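You operate a simulated robot arm through the tools that you are given. There is no shell and no other tool. Be economical: measure what you need, move in short steps, check, and stop when the job is done.

Carry out the task below with a simulated robot arm. There is one attempt and no reset: what you move stays moved.

TASK
Brake the roll, pin the paper with both clamp bars, brake dial to 3.
Fine: the orange brake lever goes to HOLD first; the levers of the join board's upper and lower bar to HOLD; the rest stays.

Only the result counts: the job must be done as asked and must still hold three seconds after the hand-in. Knocking over, shifting, dropping, spilling or breaking anything else fails it.

THE ROBOT
A 6-joint arm with a two-finger parallel gripper, fixed in place. Base frame: the origin is at the foot of the arm, x ahead of it, y to its left, z up. Readings come in m, rad, newtons and seconds.
With the tool pointing down near the work surface it reaches from about 0.18 to 0.62 m from the base axis. Its first joint turns from -1.152 to 1.152 rad. Payload 2.7 kg.
The tool frame sits at the grasp point between the pads (the TCP): z along the fingers, y along the line on which they close. The tips reach 0.023 m beyond it. Largest opening 0.094 m; finger width 0.038, thickness 0.01; the body of the gripper, 0.054 by 0.096 m, starts 0.039 m behind the TCP.
Orientation is that of the tool frame in the base frame, as a unit quaternion [w, x, y, z]. With the fingers straight down and closing along the base's y, the tool's x points along the base's -x, its y along +y and its z along -z.

THE INTERFACE
- The arm moves only by the tool step_arm. Its argument "plan" is one flat list of numbers, 7 for each row, row after row: the turn, a rotation vector about the base's x, y, z in rad, then the shift along the base's x, y, z in m, then the gripper command, from -1 (fully open) to 1 (shut), values between in proportion. In form: [wx, wy, wz, dx, dy, dz, fingers, wx, wy, wz, dx, dy, dz, fingers, ...]. A call has 1 to 8 rows; each row is the pose to reach, as a shift and turn from the pose commanded when the call began. Each row takes 0.2 s and may step no farther than 0.05 m and 0.15 rad from the row before; otherwise, or with a gripper value out of range, the whole call is refused. Where a pose cannot be reached the arm comes as near as it can. A force on the tool above 90 N (or 10 N above the force at the start of the call, whichever is more), or a blocked arm, ends the call early, and 0.2 s more pass. The fingers move at their own pace (about 0.045 m/s each) and stop on an object; they squeeze with about 36 N. The grip force told is the motor's: it shows also when the fingers shut on nothing. Time passes only in rows, and 0.2 s behind the last, so rows that repeat a pose let the fingers close. The reply holds the time, the measured pose of the TCP, the force on the tool along the base axes, the opening and the grip force, in the units named above and with some noise, with the torque about the TCP (base axes, N m) and any sound that the robot's microphone picked up.
- Cameras (640 x 400 px; columns grow to the right, rows downward): "scene" is fixed at [0.0801, -0.4389, 1.398]; the picture's right is [0.71, -0.70, 0.00], its down [-0.44, -0.44, -0.78] and it looks along [0.55, 0.56, -0.62] (base axes); focal length 214 px, centre (320, 200). "wrist" rides on the gripper at [0.086, 0.016, -0.074] in the tool frame; the picture's right is [-0.18, 0.98, 0.00], its down [-0.58, -0.11, -0.81] and it looks along [-0.79, -0.15, 0.59] (tool axes); focal length 243 px, centre (320, 200). There is no depth. A picture from a camera that has moved, and an enlarged one, comes with that camera's place and axes in the base frame and with its lens.
- camera(camera): a new picture of that camera. No time passes.
- zoom(camera, box): a new picture of the part [left, top, right, bottom] of that camera's present view, enlarged. No time passes.
- hand_in(): hands the job in; it is judged then, once.

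Work in short steps. Places have to be worked out from the pictures, the camera data and where the tool is seen: move nearer, look again, correct. Check each grasp and each placing, and mend what went wrong. You have 120 turns and 76 pictures in all, those below and enlarged ones among them. Open the gripper and draw the arm clear of the work before you hand the job in, unless the task says otherwise; then end with one line.

The tools are called after "Request:" as name(argument=value, ...) on one line, values as JSON. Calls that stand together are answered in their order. step_arm: Moves the arm, as the interface text tells. Its arguments: {"type":"object","properties":{"plan":{"type":"array"}},"required":["plan"]} The other tools are called the same way: camera (camera) takes a picture; zoom (camera, box) takes an enlarged picture of a part of a camera's view; hand_in () hands the job in.

At the start:

```text
time_s: 0.0
eef_pos: [0.3321, 0.137, 1.3149]
tcp_rot: [0.001, 0.001, 1.0, 0.001]
contact_force: [-0.3, -0.3, 0.1]
torque: [0.02, 0.0, -0.02]
grip_width: 0.0944
grasp_force: 0.0
```

scene: 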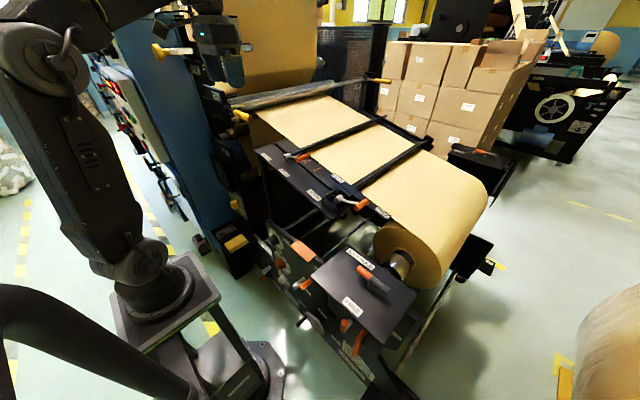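
wrist: 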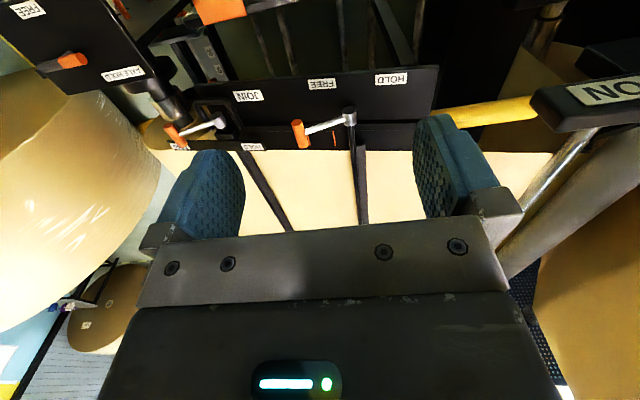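

I'll look closer at the work area: the levers, labels and dial.

Request:
zoom(camera="scene", box=[240, 120, 420, 232])

Request:
zoom(camera="scene", box=[240, 220, 440, 345])

Request:
zoom(camera="wrist", box=[0, 0, 450, 200])

```text
3.56 times, centred on (330, 176) of scene
camera zoom: at [0.0801, -0.4389, 1.398], right [0.71, -0.7, 0.0], down [-0.44, -0.44, -0.78], along [0.55, 0.56, -0.62], focal length 763 px, centre (284, 285)
```

zoom: 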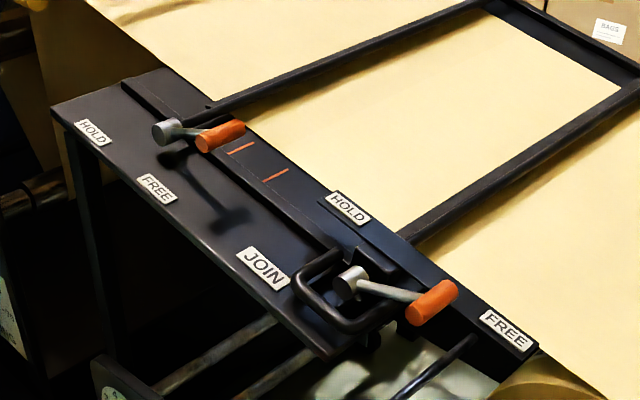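

```text
3.20 times, centred on (340, 282) of scene
camera zoom: at [0.0801, -0.4389, 1.398], right [0.71, -0.7, 0.0], down [-0.44, -0.44, -0.78], along [0.55, 0.56, -0.62], focal length 686 px, centre (256, -64)
```

zoom: 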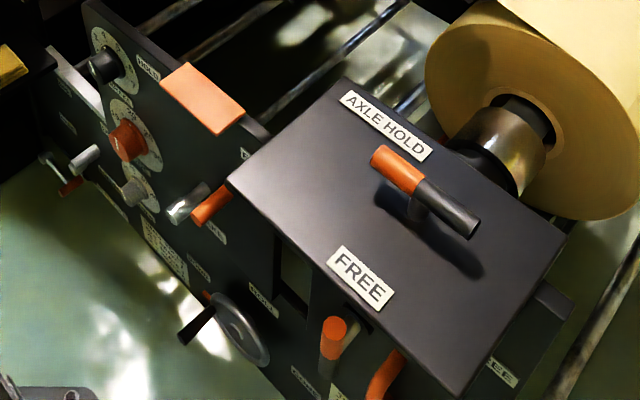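

```text
1.42 times, centred on (225, 100) of wrist
camera zoom: at [0.246, 0.1545, 1.3885], right [0.18, 0.98, 0.0], down [0.58, -0.11, 0.81], along [0.79, -0.15, -0.59], focal length 345 px, centre (455, 342)
```

zoom: 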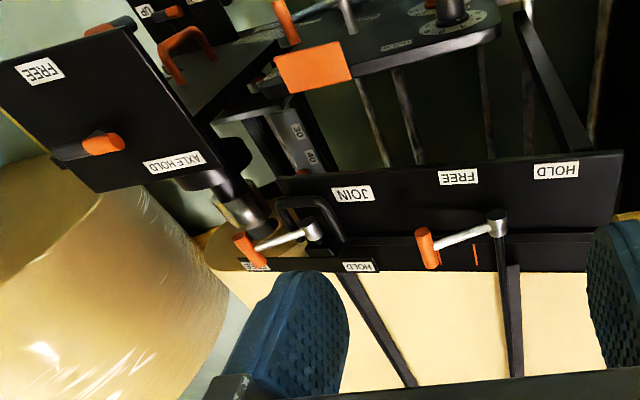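

I need the labels on the side panel; zooming tighter.

Request:
zoom(camera="scene", box=[250, 218, 330, 268])

Request:
zoom(camera="scene", box=[280, 265, 360, 315])

Request:
zoom(camera="scene", box=[300, 305, 420, 380])

Request:
zoom(camera="wrist", box=[60, 0, 440, 100])

```text
8.00 times, centred on (290, 243) of scene
camera zoom: at [0.0801, -0.4389, 1.398], right [0.71, -0.7, 0.0], down [-0.44, -0.44, -0.78], along [0.55, 0.56, -0.62], focal length 1716 px, centre (560, -144)
```

zoom: 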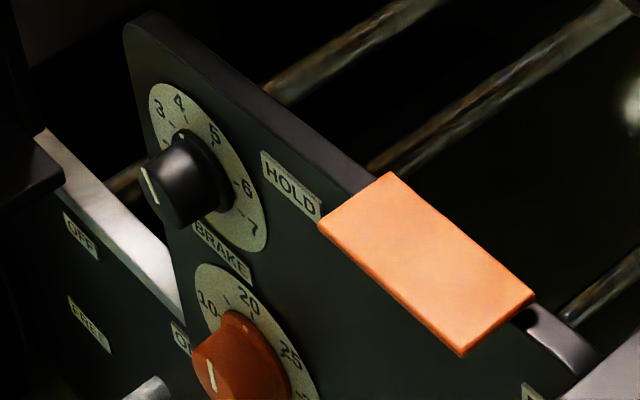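

```text
8.00 times, centred on (320, 290) of scene
camera zoom: at [0.0801, -0.4389, 1.398], right [0.71, -0.7, 0.0], down [-0.44, -0.44, -0.78], along [0.55, 0.56, -0.62], focal length 1716 px, centre (320, -520)
```

zoom: 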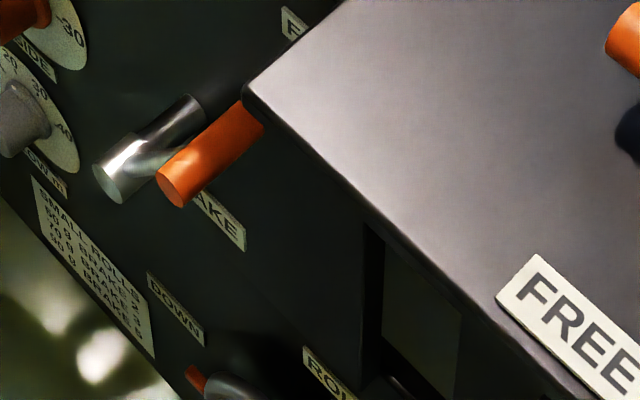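

```text
5.33 times, centred on (360, 342) of scene
camera zoom: at [0.0801, -0.4389, 1.398], right [0.71, -0.7, 0.0], down [-0.44, -0.44, -0.78], along [0.55, 0.56, -0.62], focal length 1144 px, centre (107, -560)
```

zoom: 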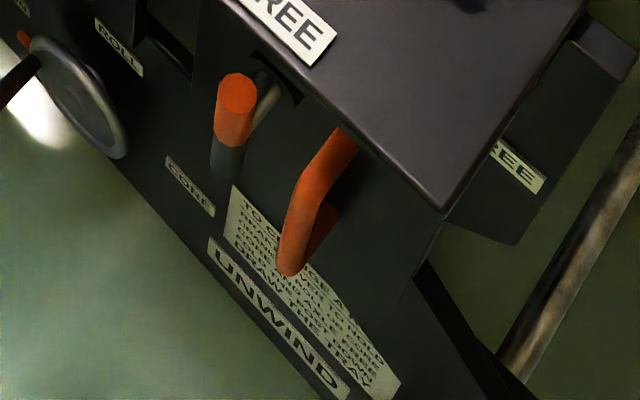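

```text
1.68 times, centred on (250, 50) of wrist
camera zoom: at [0.246, 0.1545, 1.3885], right [0.18, 0.98, 0.0], down [0.58, -0.11, 0.81], along [0.79, -0.15, -0.59], focal length 409 px, centre (438, 453)
```

zoom: 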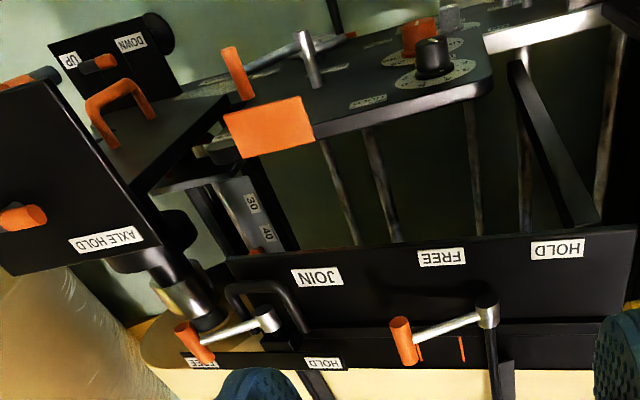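

Triangulating both views: upper bar lever hub ≈ (0.493, 0.159, 1.034), lower ≈ (0.50, -0.097, 0.977), brake lever hub ≈ (0.32, -0.05, 0.60) with its handle at (0.31, -0.11, 0.70), brake dial knob ≈ (0.348, 0.129, 0.705). I'll descend in front of the panel to view it closely.

Request:
step_arm(plan=[0, 0, 0, -0.02, -0.02, -0.03, -1, 0, 0, 0, -0.04, -0.04, -0.06, -1, 0, 0, 0, -0.055, -0.06, -0.095, -1, 0, 0, 0, -0.07, -0.08, -0.13, -1, 0, 0, 0, -0.085, -0.1, -0.165, -1, 0, 0, 0, -0.09, -0.12, -0.2, -1, 0, 0, 0, -0.09, -0.13, -0.245, -1, 0, 0, 0, -0.09, -0.13, -0.29, -1])

Request:
camera(camera="wrist")

Request:
camera(camera="scene")

```text
time_s: 1.8
eef_pos: [0.2411, 0.0053, 1.0228]
tcp_rot: [0.001, 0.0, 1.0, 0.0]
contact_force: [-0.3, -0.8, 0.0]
torque: [0.0, -0.01, -0.03]
grip_width: 0.0939
grasp_force: 0.1
```

```text
66 pictures are left
camera wrist: at [0.1565, 0.023, 1.0977], right [0.18, 0.98, 0.0], down [0.58, -0.11, 0.81], along [0.79, -0.15, -0.59], focal length 243 px, centre (320, 200)
```

wrist: 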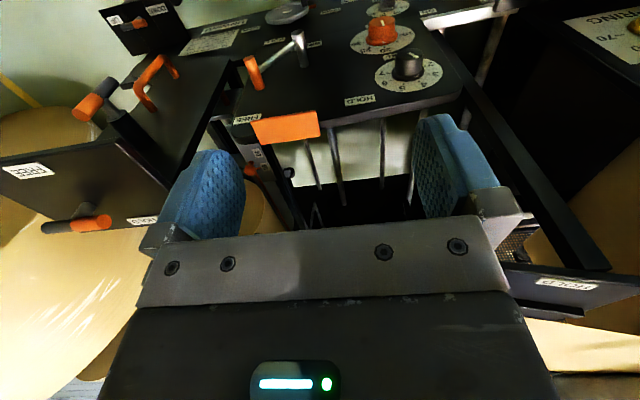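

```text
65 pictures are left
```

scene: 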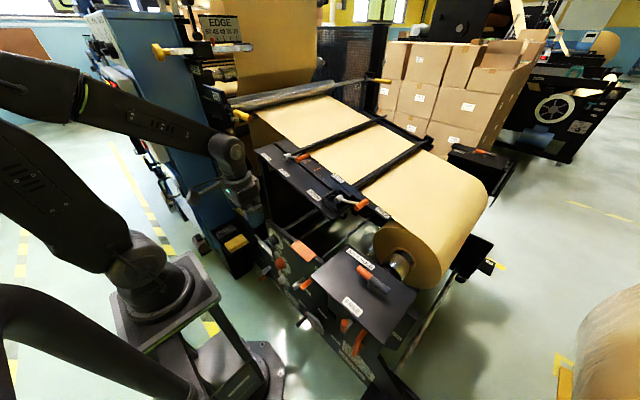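

Request:
zoom(camera="wrist", box=[220, 20, 460, 150])

Request:
zoom(camera="wrist", box=[350, 30, 450, 100])

```text
2.67 times, centred on (340, 85) of wrist
camera zoom: at [0.1565, 0.023, 1.0977], right [0.18, 0.98, 0.0], down [0.58, -0.11, 0.81], along [0.79, -0.15, -0.59], focal length 647 px, centre (267, 507)
```

zoom: 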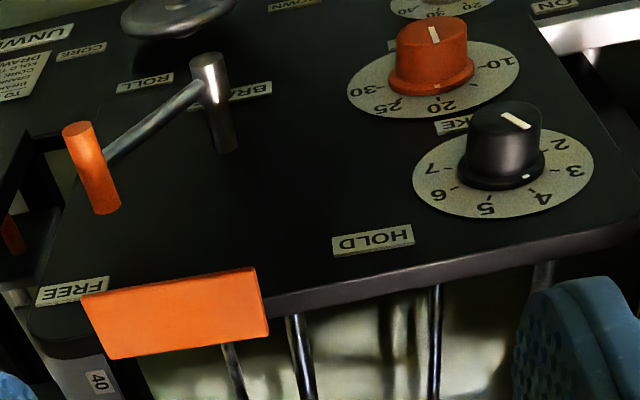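

```text
5.71 times, centred on (400, 65) of wrist
camera zoom: at [0.1565, 0.023, 1.0977], right [0.18, 0.98, 0.0], down [0.58, -0.11, 0.81], along [0.79, -0.15, -0.59], focal length 1386 px, centre (-137, 971)
```

zoom: 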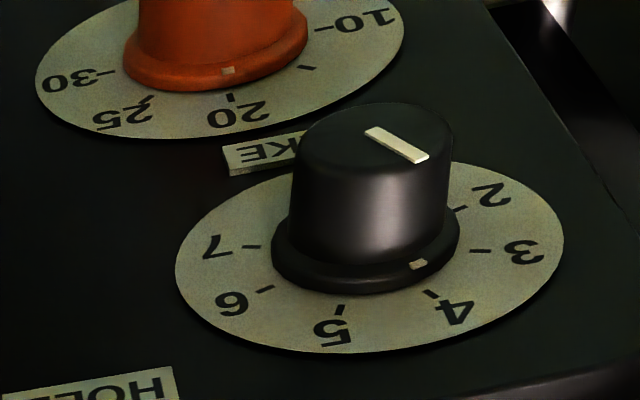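

The dial reads 4, with about 45° per unit, and the panel is almost vertical. The brake lever handle is at (0.305–0.35, -0.116, 0.702) on the FREE side, with HOLD mirrored at about y=+0.02. I'll push it over from the -y side with closed fingers, leaning the tool back so the body clears the overhead plate (corner at about (0.277, -0.204, 0.911)) and the orange tab.

Request:
step_arm(plan=[0, -0.06, 0, 0, -0.02, -0.01, 1, 0, -0.12, 0, 0, -0.04, -0.03, 1, 0, -0.18, 0, -0.01, -0.06, -0.05, 1, 0, -0.24, 0, -0.01, -0.08, -0.07, 1, 0, -0.3, 0, -0.01, -0.1, -0.09, 1, 0, -0.36, 0, -0.01, -0.12, -0.11, 1, 0, -0.42, 0, -0.01, -0.14, -0.13, 1, 0, -0.45, 0, -0.01, -0.155, -0.15, 1])

Request:
camera(camera="wrist")

Request:
camera(camera="scene")

```text
time_s: 3.6
eef_pos: [0.232, -0.1486, 0.8731]
tcp_rot: [0.224, 0.002, 0.975, -0.001]
contact_force: [0.5, 0.8, 0.5]
torque: [-0.02, -0.01, 0.0]
grip_width: 0.0002
grasp_force: 35.9
out of reach, approached as far as the arm can: row 3, 4, 5
```

```text
62 pictures are left
camera wrist: at [0.1232, -0.1307, 0.9033], right [0.17, 0.98, 0.08], down [0.17, -0.11, 0.98], along [0.97, -0.15, -0.19], focal length 243 px, centre (320, 200)
```

wrist: 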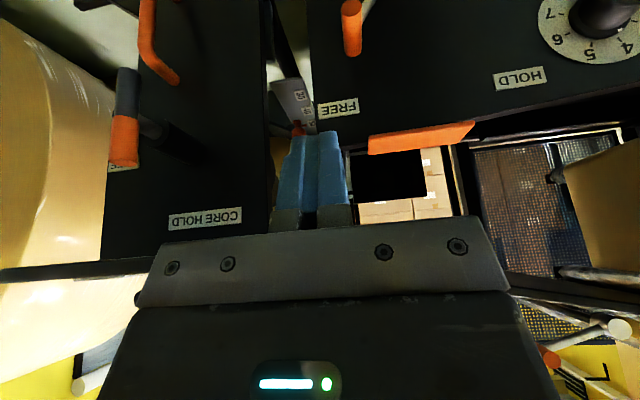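

```text
61 pictures are left
```

scene: 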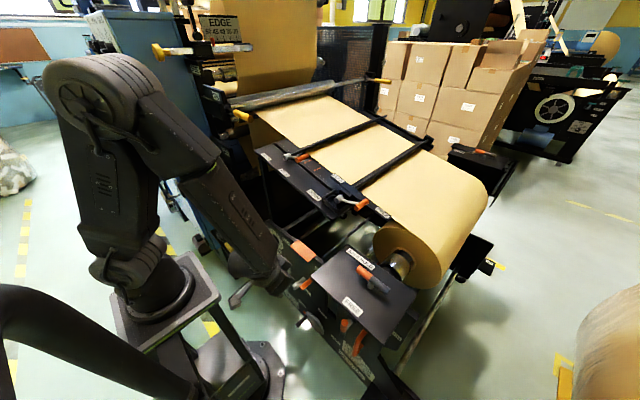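

The lean works and the handle is ahead and below. I'll descend to handle height while staying back in x.

Request:
step_arm(plan=[0, 0, 0, 0, -0.001, -0.04, 1, 0, 0, 0, 0.0, -0.003, -0.08, 1, 0, 0, 0, 0.0, -0.005, -0.12, 1, 0, 0, 0, 0.0, -0.005, -0.16, 1])

Request:
camera(camera="wrist")

Request:
zoom(camera="scene", box=[230, 210, 390, 310])

```text
time_s: 4.6
eef_pos: [0.2574, -0.1927, 0.7539]
tcp_rot: [0.22, 0.001, 0.975, 0.008]
contact_force: [0.7, -0.5, 0.2]
torque: [0.0, 0.01, 0.01]
grip_width: 0.0001
grasp_force: 36.1
out of reach, approached as far as the arm can: row 2, 3, 4
```

```text
60 pictures are left
camera wrist: at [0.1479, -0.1758, 0.7858], right [0.16, 0.98, 0.1], down [0.18, -0.12, 0.98], along [0.97, -0.14, -0.2], focal length 243 px, centre (320, 200)
```

wrist: 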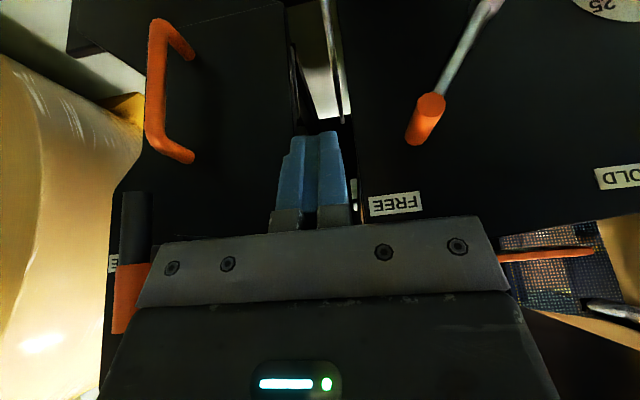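

```text
4.00 times, centred on (310, 260) of scene
camera zoom: at [0.08, -0.4389, 1.398], right [0.71, -0.7, 0.0], down [-0.44, -0.44, -0.78], along [0.55, 0.56, -0.62], focal length 858 px, centre (360, -40)
```

zoom: 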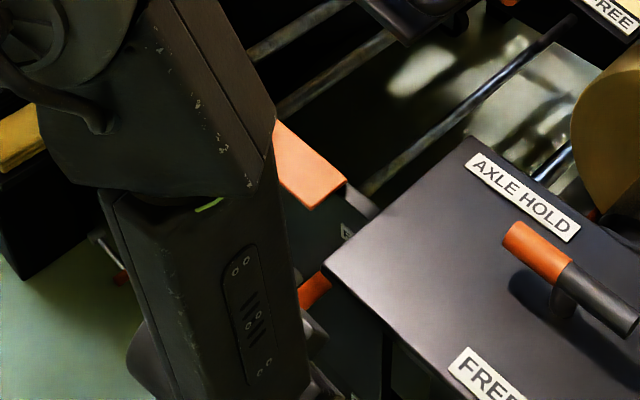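

The pose was clipped at the reach limit (y slid to -0.193). I'll nudge up and forward to see what the commanded reference is.

Request:
step_arm(plan=[0, 0, 0, 0.02, 0.01, 0.03, 1])

```text
time_s: 5.0
eef_pos: [0.277, -0.1831, 0.785]
tcp_rot: [0.223, -0.001, 0.975, 0.0]
contact_force: [0.5, -0.7, -0.3]
torque: [-0.01, -0.02, -0.07]
grip_width: 0.0
grasp_force: 36.1
```

The reference is the clipped pose. Next I move to y=-0.152, forward to x=0.31, then down beside the handle.

Request:
step_arm(plan=[0, 0, 0, 0.015, 0.031, 0, 1, 0, 0, 0, 0.033, 0.031, -0.02, 1, 0, 0, 0, 0.033, 0.031, -0.045, 1, 0, 0, 0, 0.033, 0.031, -0.07, 1])

Request:
camera(camera="wrist")

```text
time_s: 6.2
eef_pos: [0.3216, -0.1563, 0.7524]
tcp_rot: [0.229, -0.004, 0.973, -0.001]
contact_force: [0.0, 0.4, 0.0]
torque: [0.02, -0.03, 0.01]
grip_width: 0.0001
grasp_force: 36.2
out of reach, approached as far as the arm can: row 3, 4
stopped in row 4: the arm was blocked; the commanded pose is now the measured one
```

```text
58 pictures are left
camera wrist: at [0.2121, -0.1393, 0.7797], right [0.16, 0.98, 0.08], down [0.16, -0.1, 0.98], along [0.97, -0.14, -0.17], focal length 243 px, centre (320, 200)
```

wrist: 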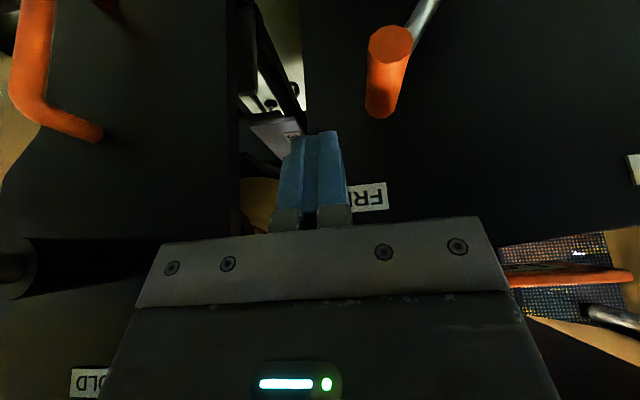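

The lean limits how low it can go. I'll reduce the lean to about 0.2 rad while keeping clear of the plate (y≈-0.143, x≈0.312), then descend.

Request:
step_arm(plan=[0, 0.08, 0, -0.005, 0.012, 0, 1, 0, 0.16, 0, -0.01, 0.013, 0, 1, 0, 0.24, 0, -0.01, 0.013, 0, 1, 0, 0.24, 0, -0.01, 0.013, -0.02, 1, 0, 0.24, 0, -0.01, 0.013, -0.04, 1])

Request:
camera(camera="wrist")

Request:
camera(camera="scene")

```text
time_s: 7.4
eef_pos: [0.3384, -0.1468, 0.7387]
tcp_rot: [0.138, -0.043, 0.989, -0.023]
contact_force: [-4.4, -1.5, -0.2]
torque: [0.01, -0.29, 0.11]
grip_width: 0.0
grasp_force: 36.1
stopped in row 5: the force on the tool passed its limit at 100 N (the readings are from after the stop); the commanded pose is now the measured one
```

```text
57 pictures are left
camera wrist: at [0.235, -0.1342, 0.7853], right [0.1, 1.0, -0.01], down [0.34, -0.03, 0.94], along [0.93, -0.1, -0.34], focal length 243 px, centre (320, 200)
```

wrist: 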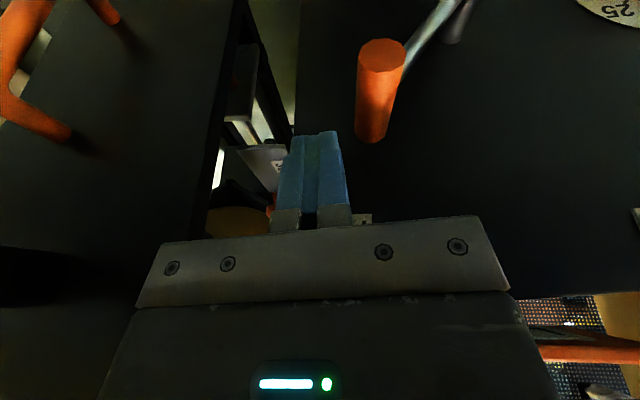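

```text
56 pictures are left
```

scene: 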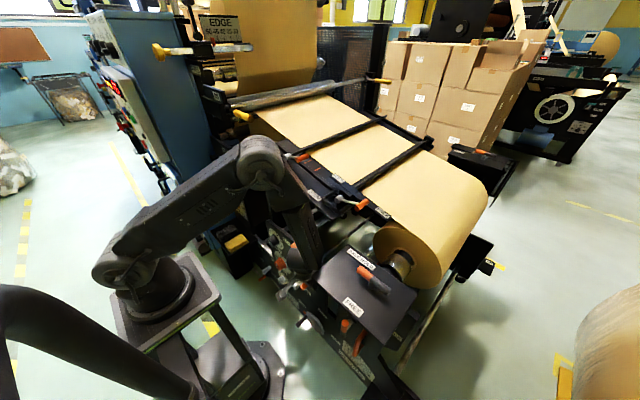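

Something was touched at x=0.338, further forward than I asked for. I'll back off in -x and inspect.

Request:
step_arm(plan=[0, 0, 0, -0.02, 0, 0.0, 1, 0, 0, 0, -0.03, 0, 0.0, 1])

Request:
zoom(camera="scene", box=[230, 160, 390, 310])

Request:
camera(camera="wrist")

```text
time_s: 8.0
eef_pos: [0.3128, -0.1522, 0.7397]
tcp_rot: [0.138, -0.042, 0.989, -0.022]
contact_force: [-0.4, -0.7, -1.8]
torque: [-0.05, 0.02, -0.01]
grip_width: 0.0002
grasp_force: 35.9
out of reach, approached as far as the arm can: row 2
```

```text
2.67 times, centred on (310, 235) of scene
camera zoom: at [0.0801, -0.4385, 1.3982], right [0.71, -0.7, 0.0], down [-0.44, -0.44, -0.78], along [0.55, 0.55, -0.62], focal length 572 px, centre (347, 107)
```

zoom: 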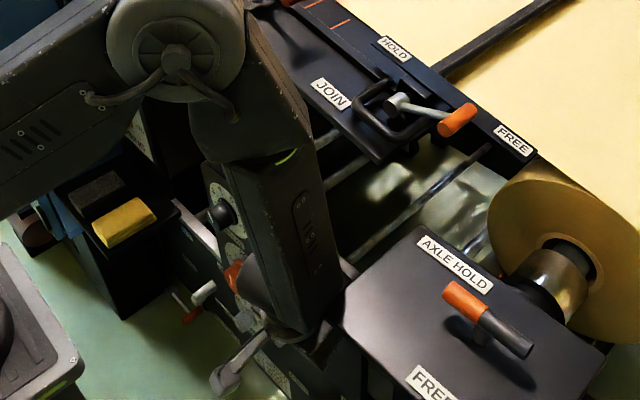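

```text
54 pictures are left
camera wrist: at [0.2089, -0.139, 0.7875], right [0.1, 0.99, 0.0], down [0.34, -0.03, 0.94], along [0.93, -0.1, -0.35], focal length 243 px, centre (320, 200)
```

wrist: 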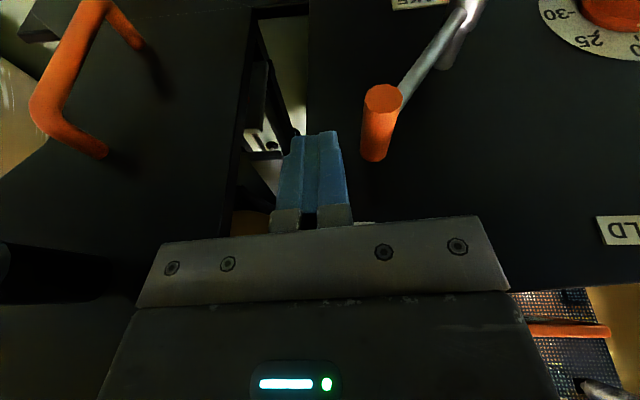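

Clear now. I'll remove the slight twist, ease the lean to 0.17, and descend beside the handle in small steps.

Request:
step_arm(plan=[0.04, 0.05, -0.08, 0.0, 0.002, 0, 1, 0.04, 0.1, -0.08, 0.0, 0.002, -0.01, 1, 0.04, 0.1, -0.08, 0.0, 0.002, -0.02, 1, 0.04, 0.1, -0.08, 0.0, 0.002, -0.03, 1])

Request:
camera(camera="wrist")

```text
time_s: 9.0
eef_pos: [0.3128, -0.1501, 0.7102]
tcp_rot: [0.086, -0.001, 0.996, -0.007]
contact_force: [-0.3, 0.3, 0.6]
torque: [0.02, -0.02, -0.02]
grip_width: 0.0
grasp_force: 36.0
out of reach, approached as far as the arm can: row 2
```

```text
53 pictures are left
camera wrist: at [0.2151, -0.1315, 0.7668], right [0.18, 0.98, 0.02], down [0.43, -0.1, 0.9], along [0.88, -0.15, -0.44], focal length 243 px, centre (320, 200)
```

wrist: 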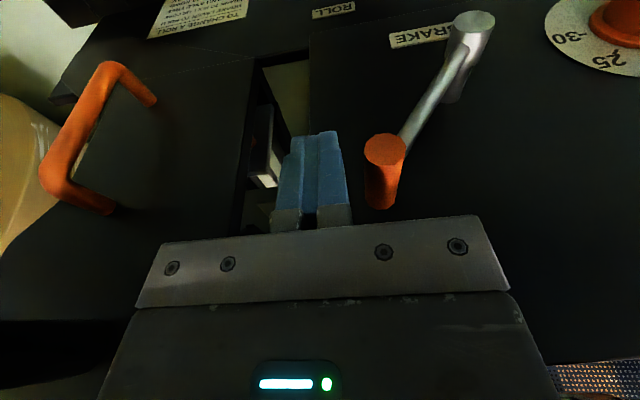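

Well placed, with the tips below handle height and the handle just on the +y side. Pushing +y.

Request:
step_arm(plan=[0, 0, 0, 0.0, 0.015, -0.006, 1, 0, 0, 0, 0.0, 0.03, -0.006, 1, 0, 0, 0, 0.0, 0.045, -0.005, 1, 0, 0, 0, 0.0, 0.06, -0.003, 1, 0, 0, 0, 0.0, 0.075, 0, 1, 0, 0, 0, 0.0, 0.09, 0, 1])

Request:
camera(camera="wrist")

```text
time_s: 9.5
eef_pos: [0.313, -0.1354, 0.7083]
tcp_rot: [0.09, -0.013, 0.996, -0.011]
contact_force: [-2.8, -8.0, 7.6]
torque: [0.06, 0.09, 0.09]
grip_width: 0.0003
grasp_force: 36.5
stopped in row 2: the force on the tool passed its limit at 106 N (the readings are from after the stop); the commanded pose is now the measured one
```

```text
52 pictures are left
camera wrist: at [0.2154, -0.119, 0.7657], right [0.16, 0.99, 0.01], down [0.43, -0.08, 0.9], along [0.89, -0.14, -0.44], focal length 243 px, centre (320, 200)
```

wrist: 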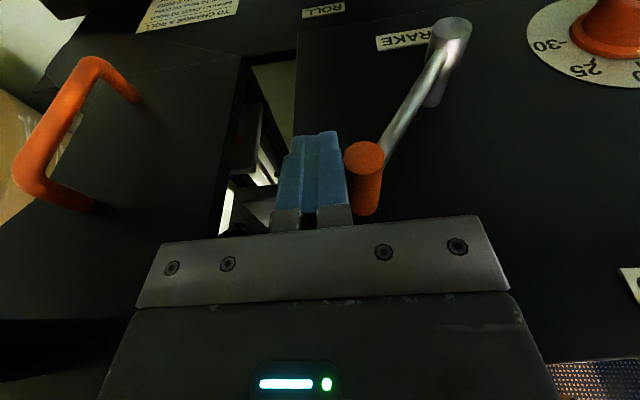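

Contact stopped the push at 106 N, which may be an impact spike. I'll retry slowly along the tangent of the lever's arc.

Request:
step_arm(plan=[0, 0, 0, 0, 0.003, 0.002, 1, 0, 0, 0, 0, 0.006, 0.004, 1, 0, 0, 0, 0, 0.01, 0.006, 1, 0, 0, 0, 0, 0.014, 0.008, 1, 0, 0, 0, 0, 0.018, 0.01, 1, 0, 0, 0, 0, 0.023, 0.012, 1])

Request:
camera(camera="wrist")

```text
time_s: 10.9
eef_pos: [0.3131, -0.112, 0.7186]
tcp_rot: [0.09, -0.013, 0.996, -0.009]
contact_force: [-0.7, -1.6, -1.4]
torque: [0.08, -0.04, 0.0]
grip_width: 0.0
grasp_force: 36.9
```

```text
51 pictures are left
camera wrist: at [0.2161, -0.0961, 0.777], right [0.16, 0.99, 0.01], down [0.43, -0.08, 0.9], along [0.89, -0.14, -0.44], focal length 243 px, centre (320, 200)
```

wrist: 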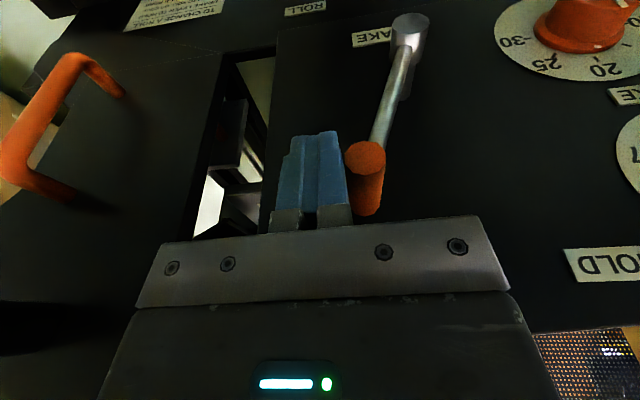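

It moves smoothly now. Continuing along the arc.

Request:
step_arm(plan=[0, 0, 0, 0, 0.006, 0.001, 1, 0, 0, 0, 0, 0.013, 0.002, 1, 0, 0, 0, 0, 0.02, 0.002, 1, 0, 0, 0, 0, 0.028, 0.002, 1, 0, 0, 0, 0, 0.036, 0.002, 1, 0, 0, 0, 0, 0.044, 0.001, 1, 0, 0, 0, 0, 0.052, 0, 1, 0, 0, 0, 0, 0.06, -0.001, 1])

Request:
step_arm(plan=[0, 0, 0, 0, 0.007, -0.002, 1, 0, 0, 0, 0, 0.014, -0.004, 1, 0, 0, 0, 0, 0.021, -0.006, 1, 0, 0, 0, 0, 0.028, -0.009, 1, 0, 0, 0, 0, 0.035, -0.012, 1])

Request:
camera(camera="wrist")

```text
time_s: 12.7
eef_pos: [0.3221, -0.0784, 0.7283]
tcp_rot: [0.089, -0.014, 0.996, -0.006]
contact_force: [-2.4, 0.5, -3.4]
torque: [0.02, -0.04, -0.05]
grip_width: 0.0
grasp_force: 36.5
out of reach, approached as far as the arm can: row 3, 4, 5, 6, 7, 8
```

```text
time_s: 13.9
eef_pos: [0.3264, -0.0747, 0.7276]
tcp_rot: [0.089, -0.014, 0.996, -0.006]
contact_force: [-2.0, -0.4, -3.0]
torque: [0.13, -0.12, -0.05]
grip_width: 0.0
grasp_force: 35.7
out of reach, approached as far as the arm can: row 1, 2, 3, 4, 5
```

```text
50 pictures are left
camera wrist: at [0.2282, -0.0585, 0.7857], right [0.16, 0.99, 0.02], down [0.43, -0.09, 0.9], along [0.89, -0.13, -0.44], focal length 243 px, centre (320, 200)
```

wrist: 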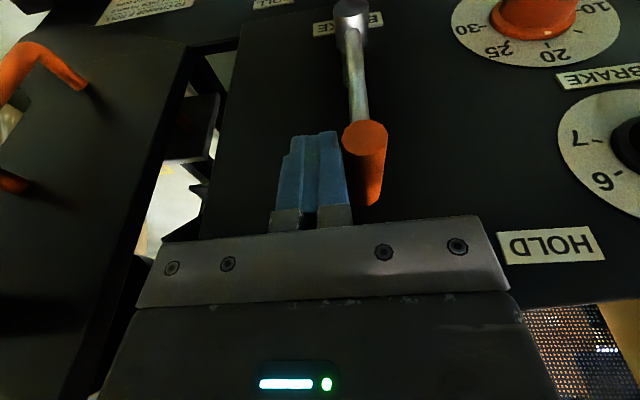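

The inner reach limit is sliding the tool outward. I'll straighten the tool to vertical while pulling back to x≈0.307, which still clears the orange tab edge, then continue.

Request:
step_arm(plan=[0.01, 0.04, -0.01, -0.006, 0, 0, 1, 0.01, 0.09, -0.02, -0.012, 0, 0, 1, 0.01, 0.15, -0.028, -0.018, 0.0, 0, 1])

Request:
camera(camera="wrist")

```text
time_s: 14.7
eef_pos: [0.3109, -0.0677, 0.7266]
tcp_rot: [0.067, -0.007, 0.998, 0.0]
contact_force: [-0.2, 0.3, -1.8]
torque: [0.09, 0.12, 0.0]
grip_width: 0.0
grasp_force: 35.3
out of reach, approached as far as the arm can: row 2, 3
```

```text
49 pictures are left
camera wrist: at [0.2153, -0.051, 0.7894], right [0.17, 0.99, 0.02], down [0.47, -0.1, 0.88], along [0.87, -0.14, -0.48], focal length 243 px, centre (320, 200)
```

wrist: 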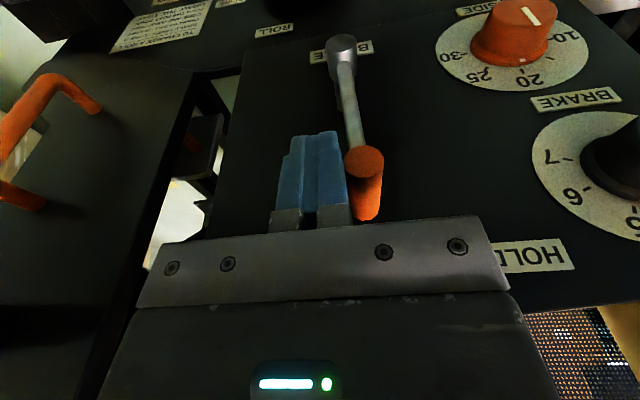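

Progress: the lever is near vertical. I'll finish straightening and keep pushing.

Request:
step_arm(plan=[0, 0.04, 0, 0, 0.005, 0, 1, 0, 0.08, 0, 0, 0.01, 0, 1, 0, 0.12, 0, -0.002, 0.016, 0, 1, 0, 0.12, 0, -0.003, 0.023, -0.001, 1, 0, 0.12, 0, -0.003, 0.03, -0.002, 1, 0, 0.12, 0, -0.003, 0.037, -0.004, 1])

Request:
camera(camera="wrist")

```text
time_s: 16.1
eef_pos: [0.2956, -0.0226, 0.7236]
tcp_rot: [0.035, -0.007, 0.999, -0.002]
contact_force: [0.1, -0.1, 0.8]
torque: [0.03, -0.01, -0.04]
grip_width: 0.0
grasp_force: 36.7
out of reach, approached as far as the arm can: row 1, 2, 3, 4, 5, 6
```

```text
48 pictures are left
camera wrist: at [0.2048, -0.0054, 0.7933], right [0.17, 0.99, 0.01], down [0.52, -0.1, 0.85], along [0.83, -0.14, -0.53], focal length 243 px, centre (320, 200)
```

wrist: 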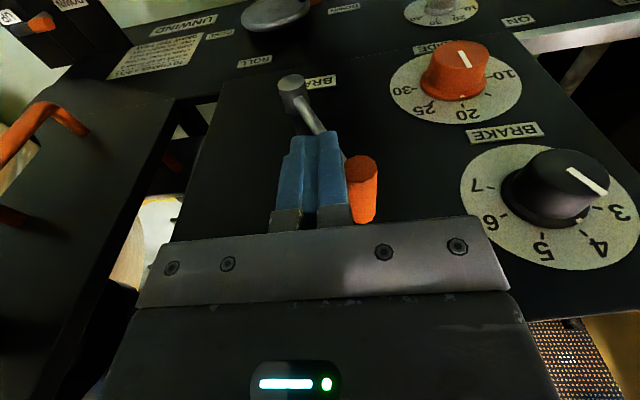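

The handle is past vertical on the HOLD side. I'll nudge x forward for more overlap and keep pushing until the stop.

Request:
step_arm(plan=[0, 0, 0, 0.006, 0.003, -0.002, 1, 0, 0.0, 0, 0.01, 0.008, -0.005, 1, 0, 0, 0, 0.01, 0.014, -0.007, 1, 0, 0, 0, 0.01, 0.02, -0.009, 1, 0, 0, 0, 0.01, 0.026, -0.011, 1, 0, 0, 0, 0.01, 0.032, -0.013, 1])

Request:
camera(camera="wrist")

```text
time_s: 17.4
eef_pos: [0.3179, 0.0002, 0.7151]
tcp_rot: [0.009, -0.005, 1.0, -0.006]
contact_force: [-6.2, -16.4, 19.4]
torque: [-0.22, -0.08, -0.16]
grip_width: 0.0001
grasp_force: 35.6
out of reach, approached as far as the arm can: row 1, 2, 3, 4, 5
stopped in row 6: the force on the tool passed its limit at 96 N (the readings are from after the stop); the commanded pose is now the measured one
```

```text
47 pictures are left
camera wrist: at [0.231, 0.018, 0.7884], right [0.17, 0.98, -0.01], down [0.57, -0.09, 0.82], along [0.81, -0.15, -0.57], focal length 243 px, centre (320, 200)
```

wrist: 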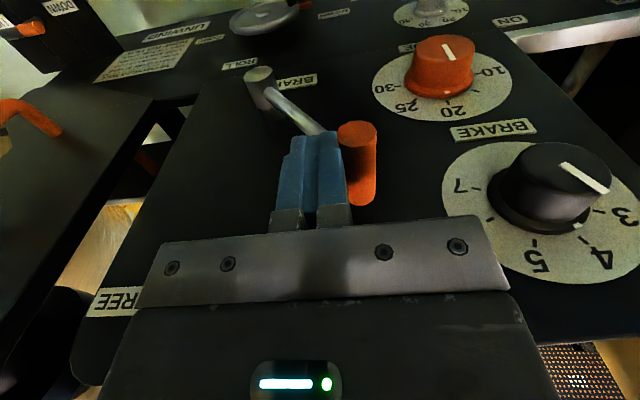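

The handle is at about (0.305, 0.021, 0.701), the mirror image of FREE, and hit a stop, so the brake reads HOLD. I'll back off and rise in front of the dial to look.

Request:
step_arm(plan=[0, 0, 0, -0.01, -0.008, 0.005, 1, 0, 0, 0, -0.02, -0.008, 0.03, 1, 0, 0, 0, -0.03, 0, 0.07, 1, 0, 0, 0, -0.035, 0.03, 0.1, -0.5, 0, 0, 0, -0.035, 0.06, 0.12, -0.5, 0, 0, 0, -0.035, 0.09, 0.12, -0.5])

Request:
camera(camera="wrist")

Request:
camera(camera="scene")

```text
time_s: 18.8
eef_pos: [0.2705, 0.0872, 0.8187]
tcp_rot: [0.019, -0.004, 1.0, -0.021]
contact_force: [1.1, 1.1, 0.7]
torque: [0.01, 0.0, -0.04]
grip_width: 0.0687
grasp_force: 0.0
out of reach, approached as far as the arm can: row 3, 4, 5, 6
```

```text
46 pictures are left
camera wrist: at [0.182, 0.1076, 0.8892], right [0.17, 0.98, -0.03], down [0.55, -0.07, 0.83], along [0.82, -0.16, -0.55], focal length 243 px, centre (320, 200)
```

wrist: 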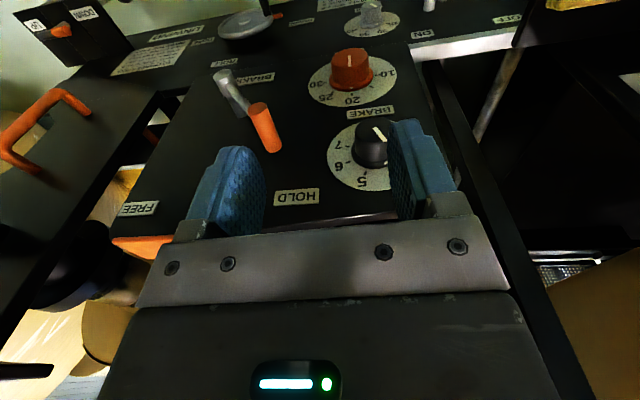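

```text
45 pictures are left
```

scene: 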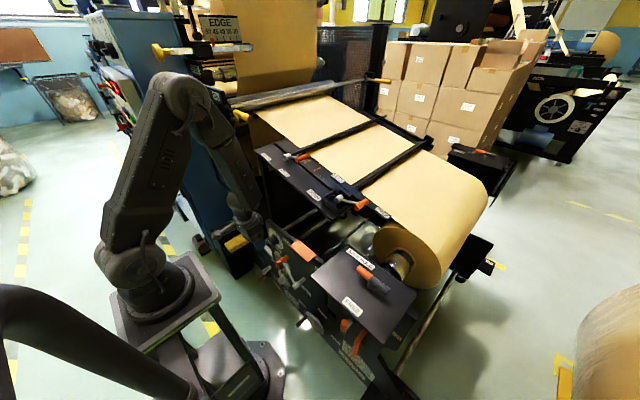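

The brake lever now points to HOLD, and the tab is undisturbed. Brake knob end ≈ (0.342, 0.123, 0.711), diameter ≈ 0.04. I'll set the tool above it, tilted +22° about x and slightly leaned, open wide.

Request:
step_arm(plan=[0.1, -0.02, 0, 0.015, -0.002, 0, -1, 0.2, -0.04, -0.01, 0.03, -0.002, 0, -1, 0.32, -0.06, -0.02, 0.045, -0.002, 0, -1, 0.43, -0.08, -0.03, 0.058, -0.002, -0.005, -1, 0.43, -0.08, -0.03, 0.06, -0.002, -0.01, -1])

Request:
camera(camera="wrist")

Request:
zoom(camera="scene", box=[210, 190, 330, 265])

```text
time_s: 20.0
eef_pos: [0.3326, 0.087, 0.8088]
tcp_rot: [0.051, 0.011, 0.977, 0.208]
contact_force: [0.6, 0.5, 0.0]
torque: [0.02, 0.02, 0.04]
grip_width: 0.0939
grasp_force: 0.1
out of reach, approached as far as the arm can: row 1, 2
```

```text
44 pictures are left
camera wrist: at [0.2398, 0.0763, 0.8763], right [0.18, 0.89, 0.42], down [0.49, -0.45, 0.74], along [0.85, 0.07, -0.52], focal length 243 px, centre (320, 200)
```

wrist: 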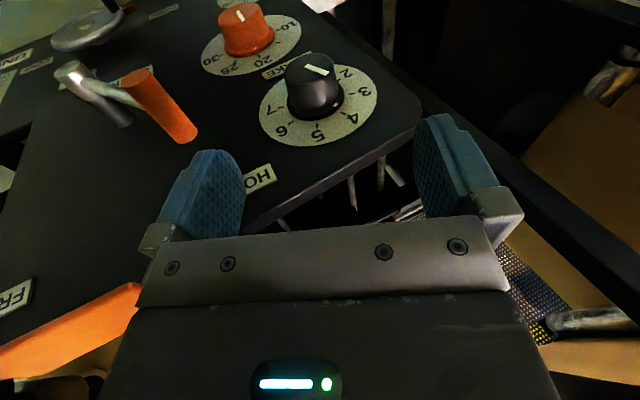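

```text
5.33 times, centred on (270, 228) of scene
camera zoom: at [0.08, -0.4389, 1.398], right [0.71, -0.7, 0.0], down [-0.44, -0.44, -0.78], along [0.55, 0.56, -0.62], focal length 1144 px, centre (587, 53)
```

zoom: 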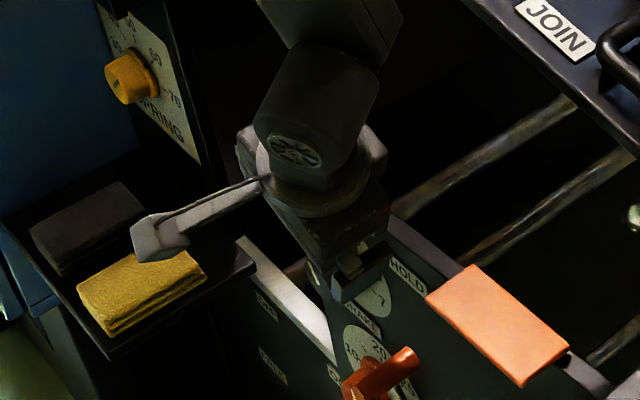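

The knob sits right between the fingers' path; best estimate of its end is (0.349, 0.131, 0.702). I'll approach along the tool axis part-way and check.

Request:
step_arm(plan=[0, 0, 0, 0.003, 0.009, -0.022, -1, 0, 0, 0, 0.006, 0.018, -0.044, -1, 0, 0, 0, 0.008, 0.027, -0.066, -1])

Request:
camera(camera="wrist")

```text
time_s: 20.8
eef_pos: [0.339, 0.1145, 0.7435]
tcp_rot: [0.051, 0.011, 0.977, 0.207]
contact_force: [-0.3, 0.0, -0.3]
torque: [-0.03, -0.01, -0.02]
grip_width: 0.0941
grasp_force: 0.0
```

```text
42 pictures are left
camera wrist: at [0.2471, 0.1038, 0.8105], right [0.18, 0.89, 0.42], down [0.49, -0.45, 0.74], along [0.85, 0.07, -0.52], focal length 243 px, centre (320, 200)
```

wrist: 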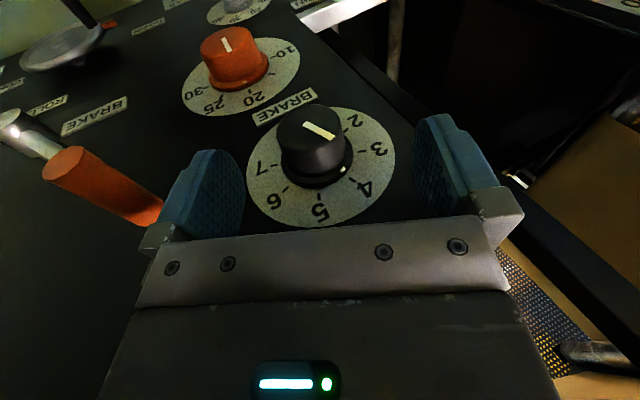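

Request:
zoom(camera="wrist", box=[230, 90, 410, 235])

```text
2.76 times, centred on (320, 162) of wrist
camera zoom: at [0.2471, 0.1038, 0.8105], right [0.18, 0.89, 0.42], down [0.49, -0.45, 0.74], along [0.85, 0.07, -0.52], focal length 669 px, centre (320, 303)
```

zoom: 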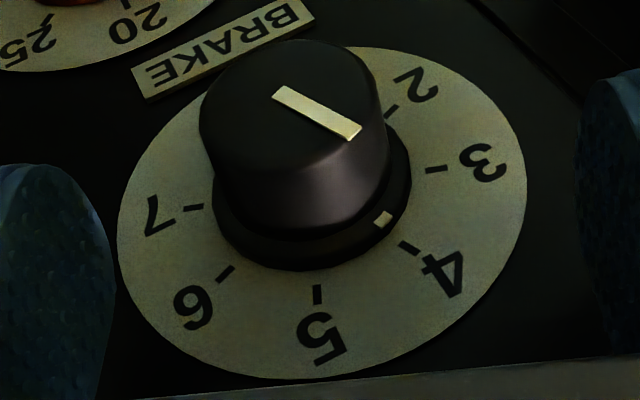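

The pointer is at 4 as expected, and the knob is about 4 cm further along the tool axis. I'll finish the approach and close.

Request:
step_arm(plan=[0, 0, 0, 0.003, 0.005, -0.015, -1, 0, 0, 0, 0.006, 0.01, -0.03, -1, 0, 0, 0, 0.006, 0.0134, -0.04, -1, 0, 0, 0, 0.006, 0.0134, -0.04, 0, 0, 0, 0, 0.006, 0.0134, -0.04, 0.1, 0, 0, 0, 0.006, 0.0134, -0.04, 0.1, 0, 0, 0, 0.006, 0.0134, -0.04, 0.1])

Request:
camera(camera="wrist")

```text
time_s: 21.2
eef_pos: [0.3421, 0.1149, 0.7389]
tcp_rot: [0.054, 0.011, 0.977, 0.207]
contact_force: [-20.6, -8.0, 35.4]
torque: [-0.89, -2.05, -1.03]
grip_width: 0.0939
grasp_force: 0.2
stopped in row 1: the force on the tool passed its limit at 148 N (the readings are from after the stop); the commanded pose is now the measured one
```

```text
40 pictures are left
camera wrist: at [0.2481, 0.1054, 0.8056], right [0.18, 0.89, 0.42], down [0.49, -0.45, 0.75], along [0.85, 0.07, -0.52], focal length 243 px, centre (320, 200)
```

wrist: 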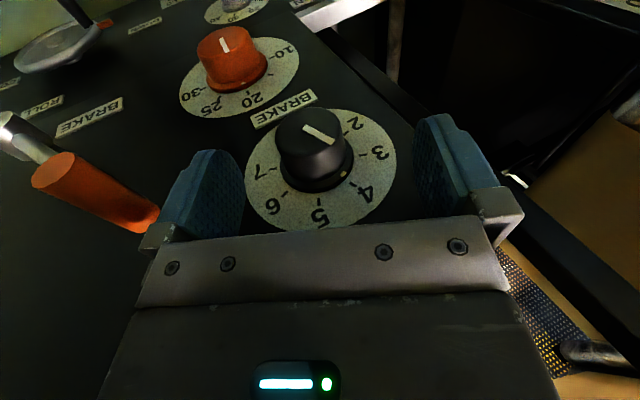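

Force and torque point to the gripper body's front edge touching the panel's top edge (~x 0.37, z 0.79). I'll back up, lean back another 0.15 rad, and keep x smaller.

Request:
step_arm(plan=[0, 0, 0, -0.008, -0.005, 0.015, -1, 0, -0.07, -0.03, -0.008, -0.005, 0.015, -1, 0, -0.137, -0.061, -0.006, -0.005, 0.015, -1])

Request:
step_arm(plan=[0, 0, 0, 0.001, 0.005, -0.015, -1, 0, 0, 0, 0.002, 0.011, -0.03, -1, 0, 0, 0, 0.002, 0.0145, -0.042, -1])

Request:
camera(camera="wrist")

```text
time_s: 22.0
eef_pos: [0.3374, 0.1103, 0.7532]
tcp_rot: [0.127, 0.026, 0.97, 0.207]
contact_force: [0.2, 0.1, 1.3]
torque: [-0.02, -0.04, 0.03]
grip_width: 0.0943
grasp_force: 0.0
```

```text
time_s: 22.8
eef_pos: [0.3397, 0.1258, 0.7135]
tcp_rot: [0.128, 0.026, 0.97, 0.206]
contact_force: [0.2, -0.3, 0.5]
torque: [0.04, 0.05, 0.0]
grip_width: 0.0939
grasp_force: 0.0
```

```text
39 pictures are left
camera wrist: at [0.2374, 0.1217, 0.7645], right [0.18, 0.88, 0.44], down [0.35, -0.48, 0.8], along [0.92, 0.02, -0.39], focal length 243 px, centre (320, 200)
```

wrist: 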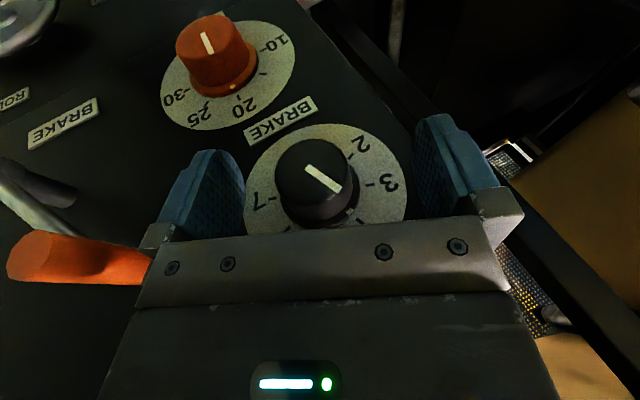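

Clear this time, and the knob is centred between the fingers. Last 10 mm, then close firmly.

Request:
step_arm(plan=[0, 0, 0, 0.001, 0.001, -0.005, -1, 0, 0, 0, 0.001, 0.002, -0.011, -1, 0, 0, 0, 0.001, 0.002, -0.011, 0, 0, 0, 0, 0.001, 0.002, -0.011, 1, 0, 0, 0, 0.001, 0.002, -0.011, 1, 0, 0, 0, 0.001, 0.002, -0.011, 1, 0, 0, 0, 0.001, 0.002, -0.011, 1])

Request:
camera(camera="wrist")

```text
time_s: 24.4
eef_pos: [0.3401, 0.1255, 0.6994]
tcp_rot: [0.126, 0.029, 0.971, 0.203]
contact_force: [5.7, -31.7, -18.4]
torque: [0.05, -0.75, -1.0]
grip_width: 0.04
grasp_force: 45.4
```

```text
38 pictures are left
camera wrist: at [0.2383, 0.1219, 0.7524], right [0.18, 0.88, 0.44], down [0.35, -0.47, 0.81], along [0.92, 0.01, -0.4], focal length 243 px, centre (320, 200)
```

wrist: 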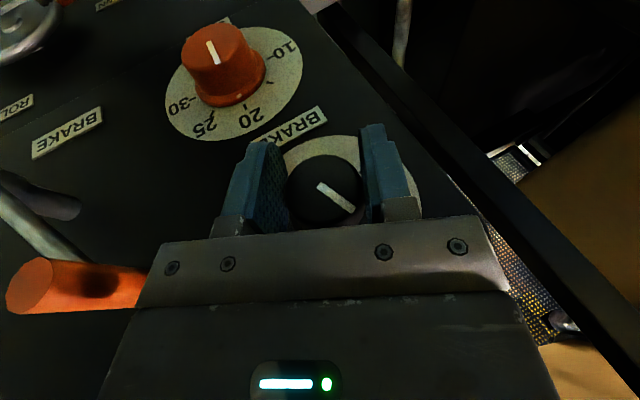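

The knob is gripped (0.040 m) with a slight lateral offset load. I'll re-centre 3 mm and rotate about x by -0.4 rad first.

Request:
step_arm(plan=[0, 0, 0, 0, -0.003, -0.001, 1, -0.08, 0, 0, 0, -0.003, -0.001, 1, -0.16, 0, 0, 0, -0.003, -0.001, 1, -0.24, 0, 0, 0, -0.003, -0.001, 1, -0.32, 0, 0, 0, -0.003, -0.001, 1, -0.4, 0, 0, 0, -0.003, -0.001, 1])

Request:
camera(camera="wrist")

```text
time_s: 25.8
eef_pos: [0.3394, 0.1244, 0.7006]
tcp_rot: [0.12, -0.005, 0.991, 0.055]
contact_force: [-41.9, 60.7, -19.3]
torque: [-0.1, -2.11, 0.6]
grip_width: 0.0403
grasp_force: 45.1
out of reach, approached as far as the arm can: row 5, 6
```

```text
37 pictures are left
camera wrist: at [0.239, 0.1337, 0.7543], right [0.16, 0.98, 0.15], down [0.38, -0.2, 0.9], along [0.91, -0.08, -0.4], focal length 243 px, centre (320, 200)
```

wrist: 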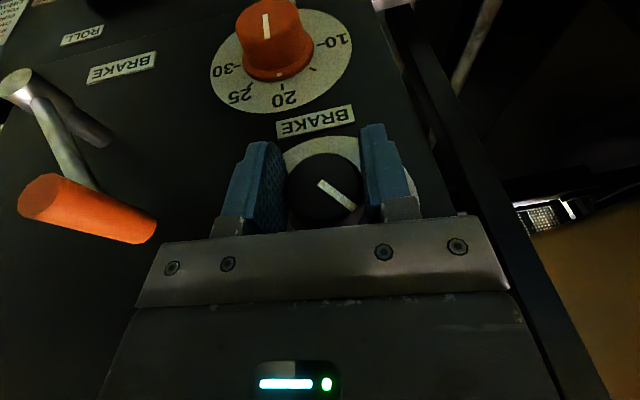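

Rotated about 17° so far, with the pointer staying fixed relative to the fingers. The reach limit came in from the lean, so I'll ease the lean by 0.1 rad, relieve the side load, and continue.

Request:
step_arm(plan=[0, 0.04, 0, 0, 0.003, 0, 1, 0, 0.08, 0, 0, 0.004, 0, 1, -0.07, 0.1, 0, 0, 0.004, 0, 1, -0.14, 0.1, 0, 0, 0.004, 0, 1, -0.21, 0.1, 0, 0, 0.004, 0, 1, -0.28, 0.1, 0, 0, 0.004, 0, 1])

Request:
camera(camera="wrist")

```text
time_s: 26.5
eef_pos: [0.3348, 0.1255, 0.702]
tcp_rot: [0.068, 0.0, 0.997, 0.024]
contact_force: [-14.9, 4.3, 26.6]
torque: [0.02, 0.07, -0.02]
grip_width: 0.0394
grasp_force: 45.2
out of reach, approached as far as the arm can: row 2
stopped in row 3: the force on the tool passed its limit at 110 N (the readings are from after the stop); the commanded pose is now the measured one
```

```text
36 pictures are left
camera wrist: at [0.2399, 0.1391, 0.7654], right [0.18, 0.98, 0.07], down [0.47, -0.15, 0.87], along [0.87, -0.12, -0.48], focal length 243 px, centre (320, 200)
```

wrist: 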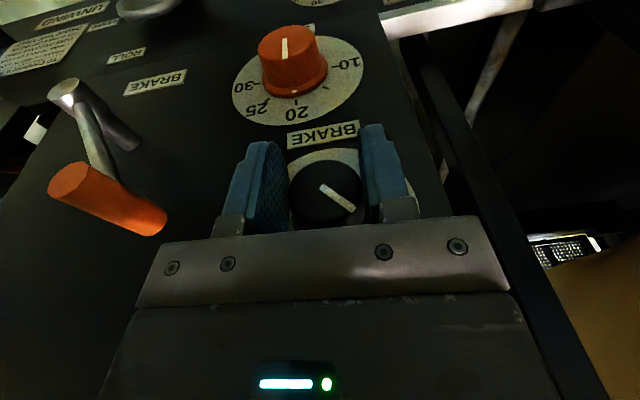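

About 21° done. Relieving the load slightly and continuing the rotation.

Request:
step_arm(plan=[0, 0, 0, -0.001, 0, 0.002, 1, -0.05, 0, 0, -0.001, 0, 0.002, 1, -0.1, 0, 0, -0.001, 0, 0.002, 1, -0.16, 0, 0, -0.001, 0, 0.002, 1, -0.22, 0, 0, -0.001, 0, 0.002, 1, -0.28, 0, 0, -0.001, 0, 0.002, 1])

Request:
camera(camera="wrist")

```text
time_s: 27.9
eef_pos: [0.3345, 0.1251, 0.7041]
tcp_rot: [0.068, -0.01, 0.991, -0.113]
contact_force: [-11.5, 17.7, -32.9]
torque: [0.07, 0.55, 0.43]
grip_width: 0.0392
grasp_force: 44.9
```

```text
35 pictures are left
camera wrist: at [0.2397, 0.1565, 0.7601], right [0.18, 0.96, -0.2], down [0.47, 0.09, 0.88], along [0.87, -0.25, -0.43], focal length 243 px, centre (320, 200)
```

wrist: 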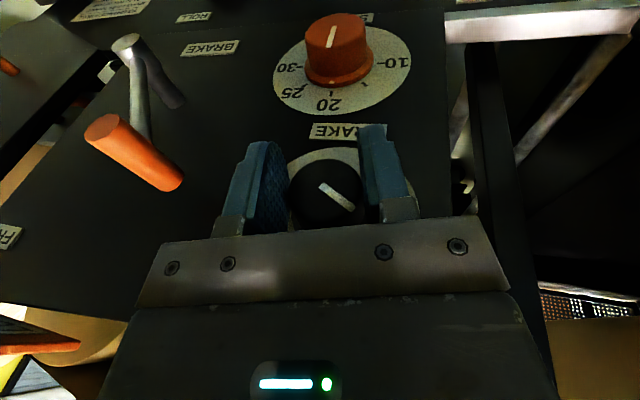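

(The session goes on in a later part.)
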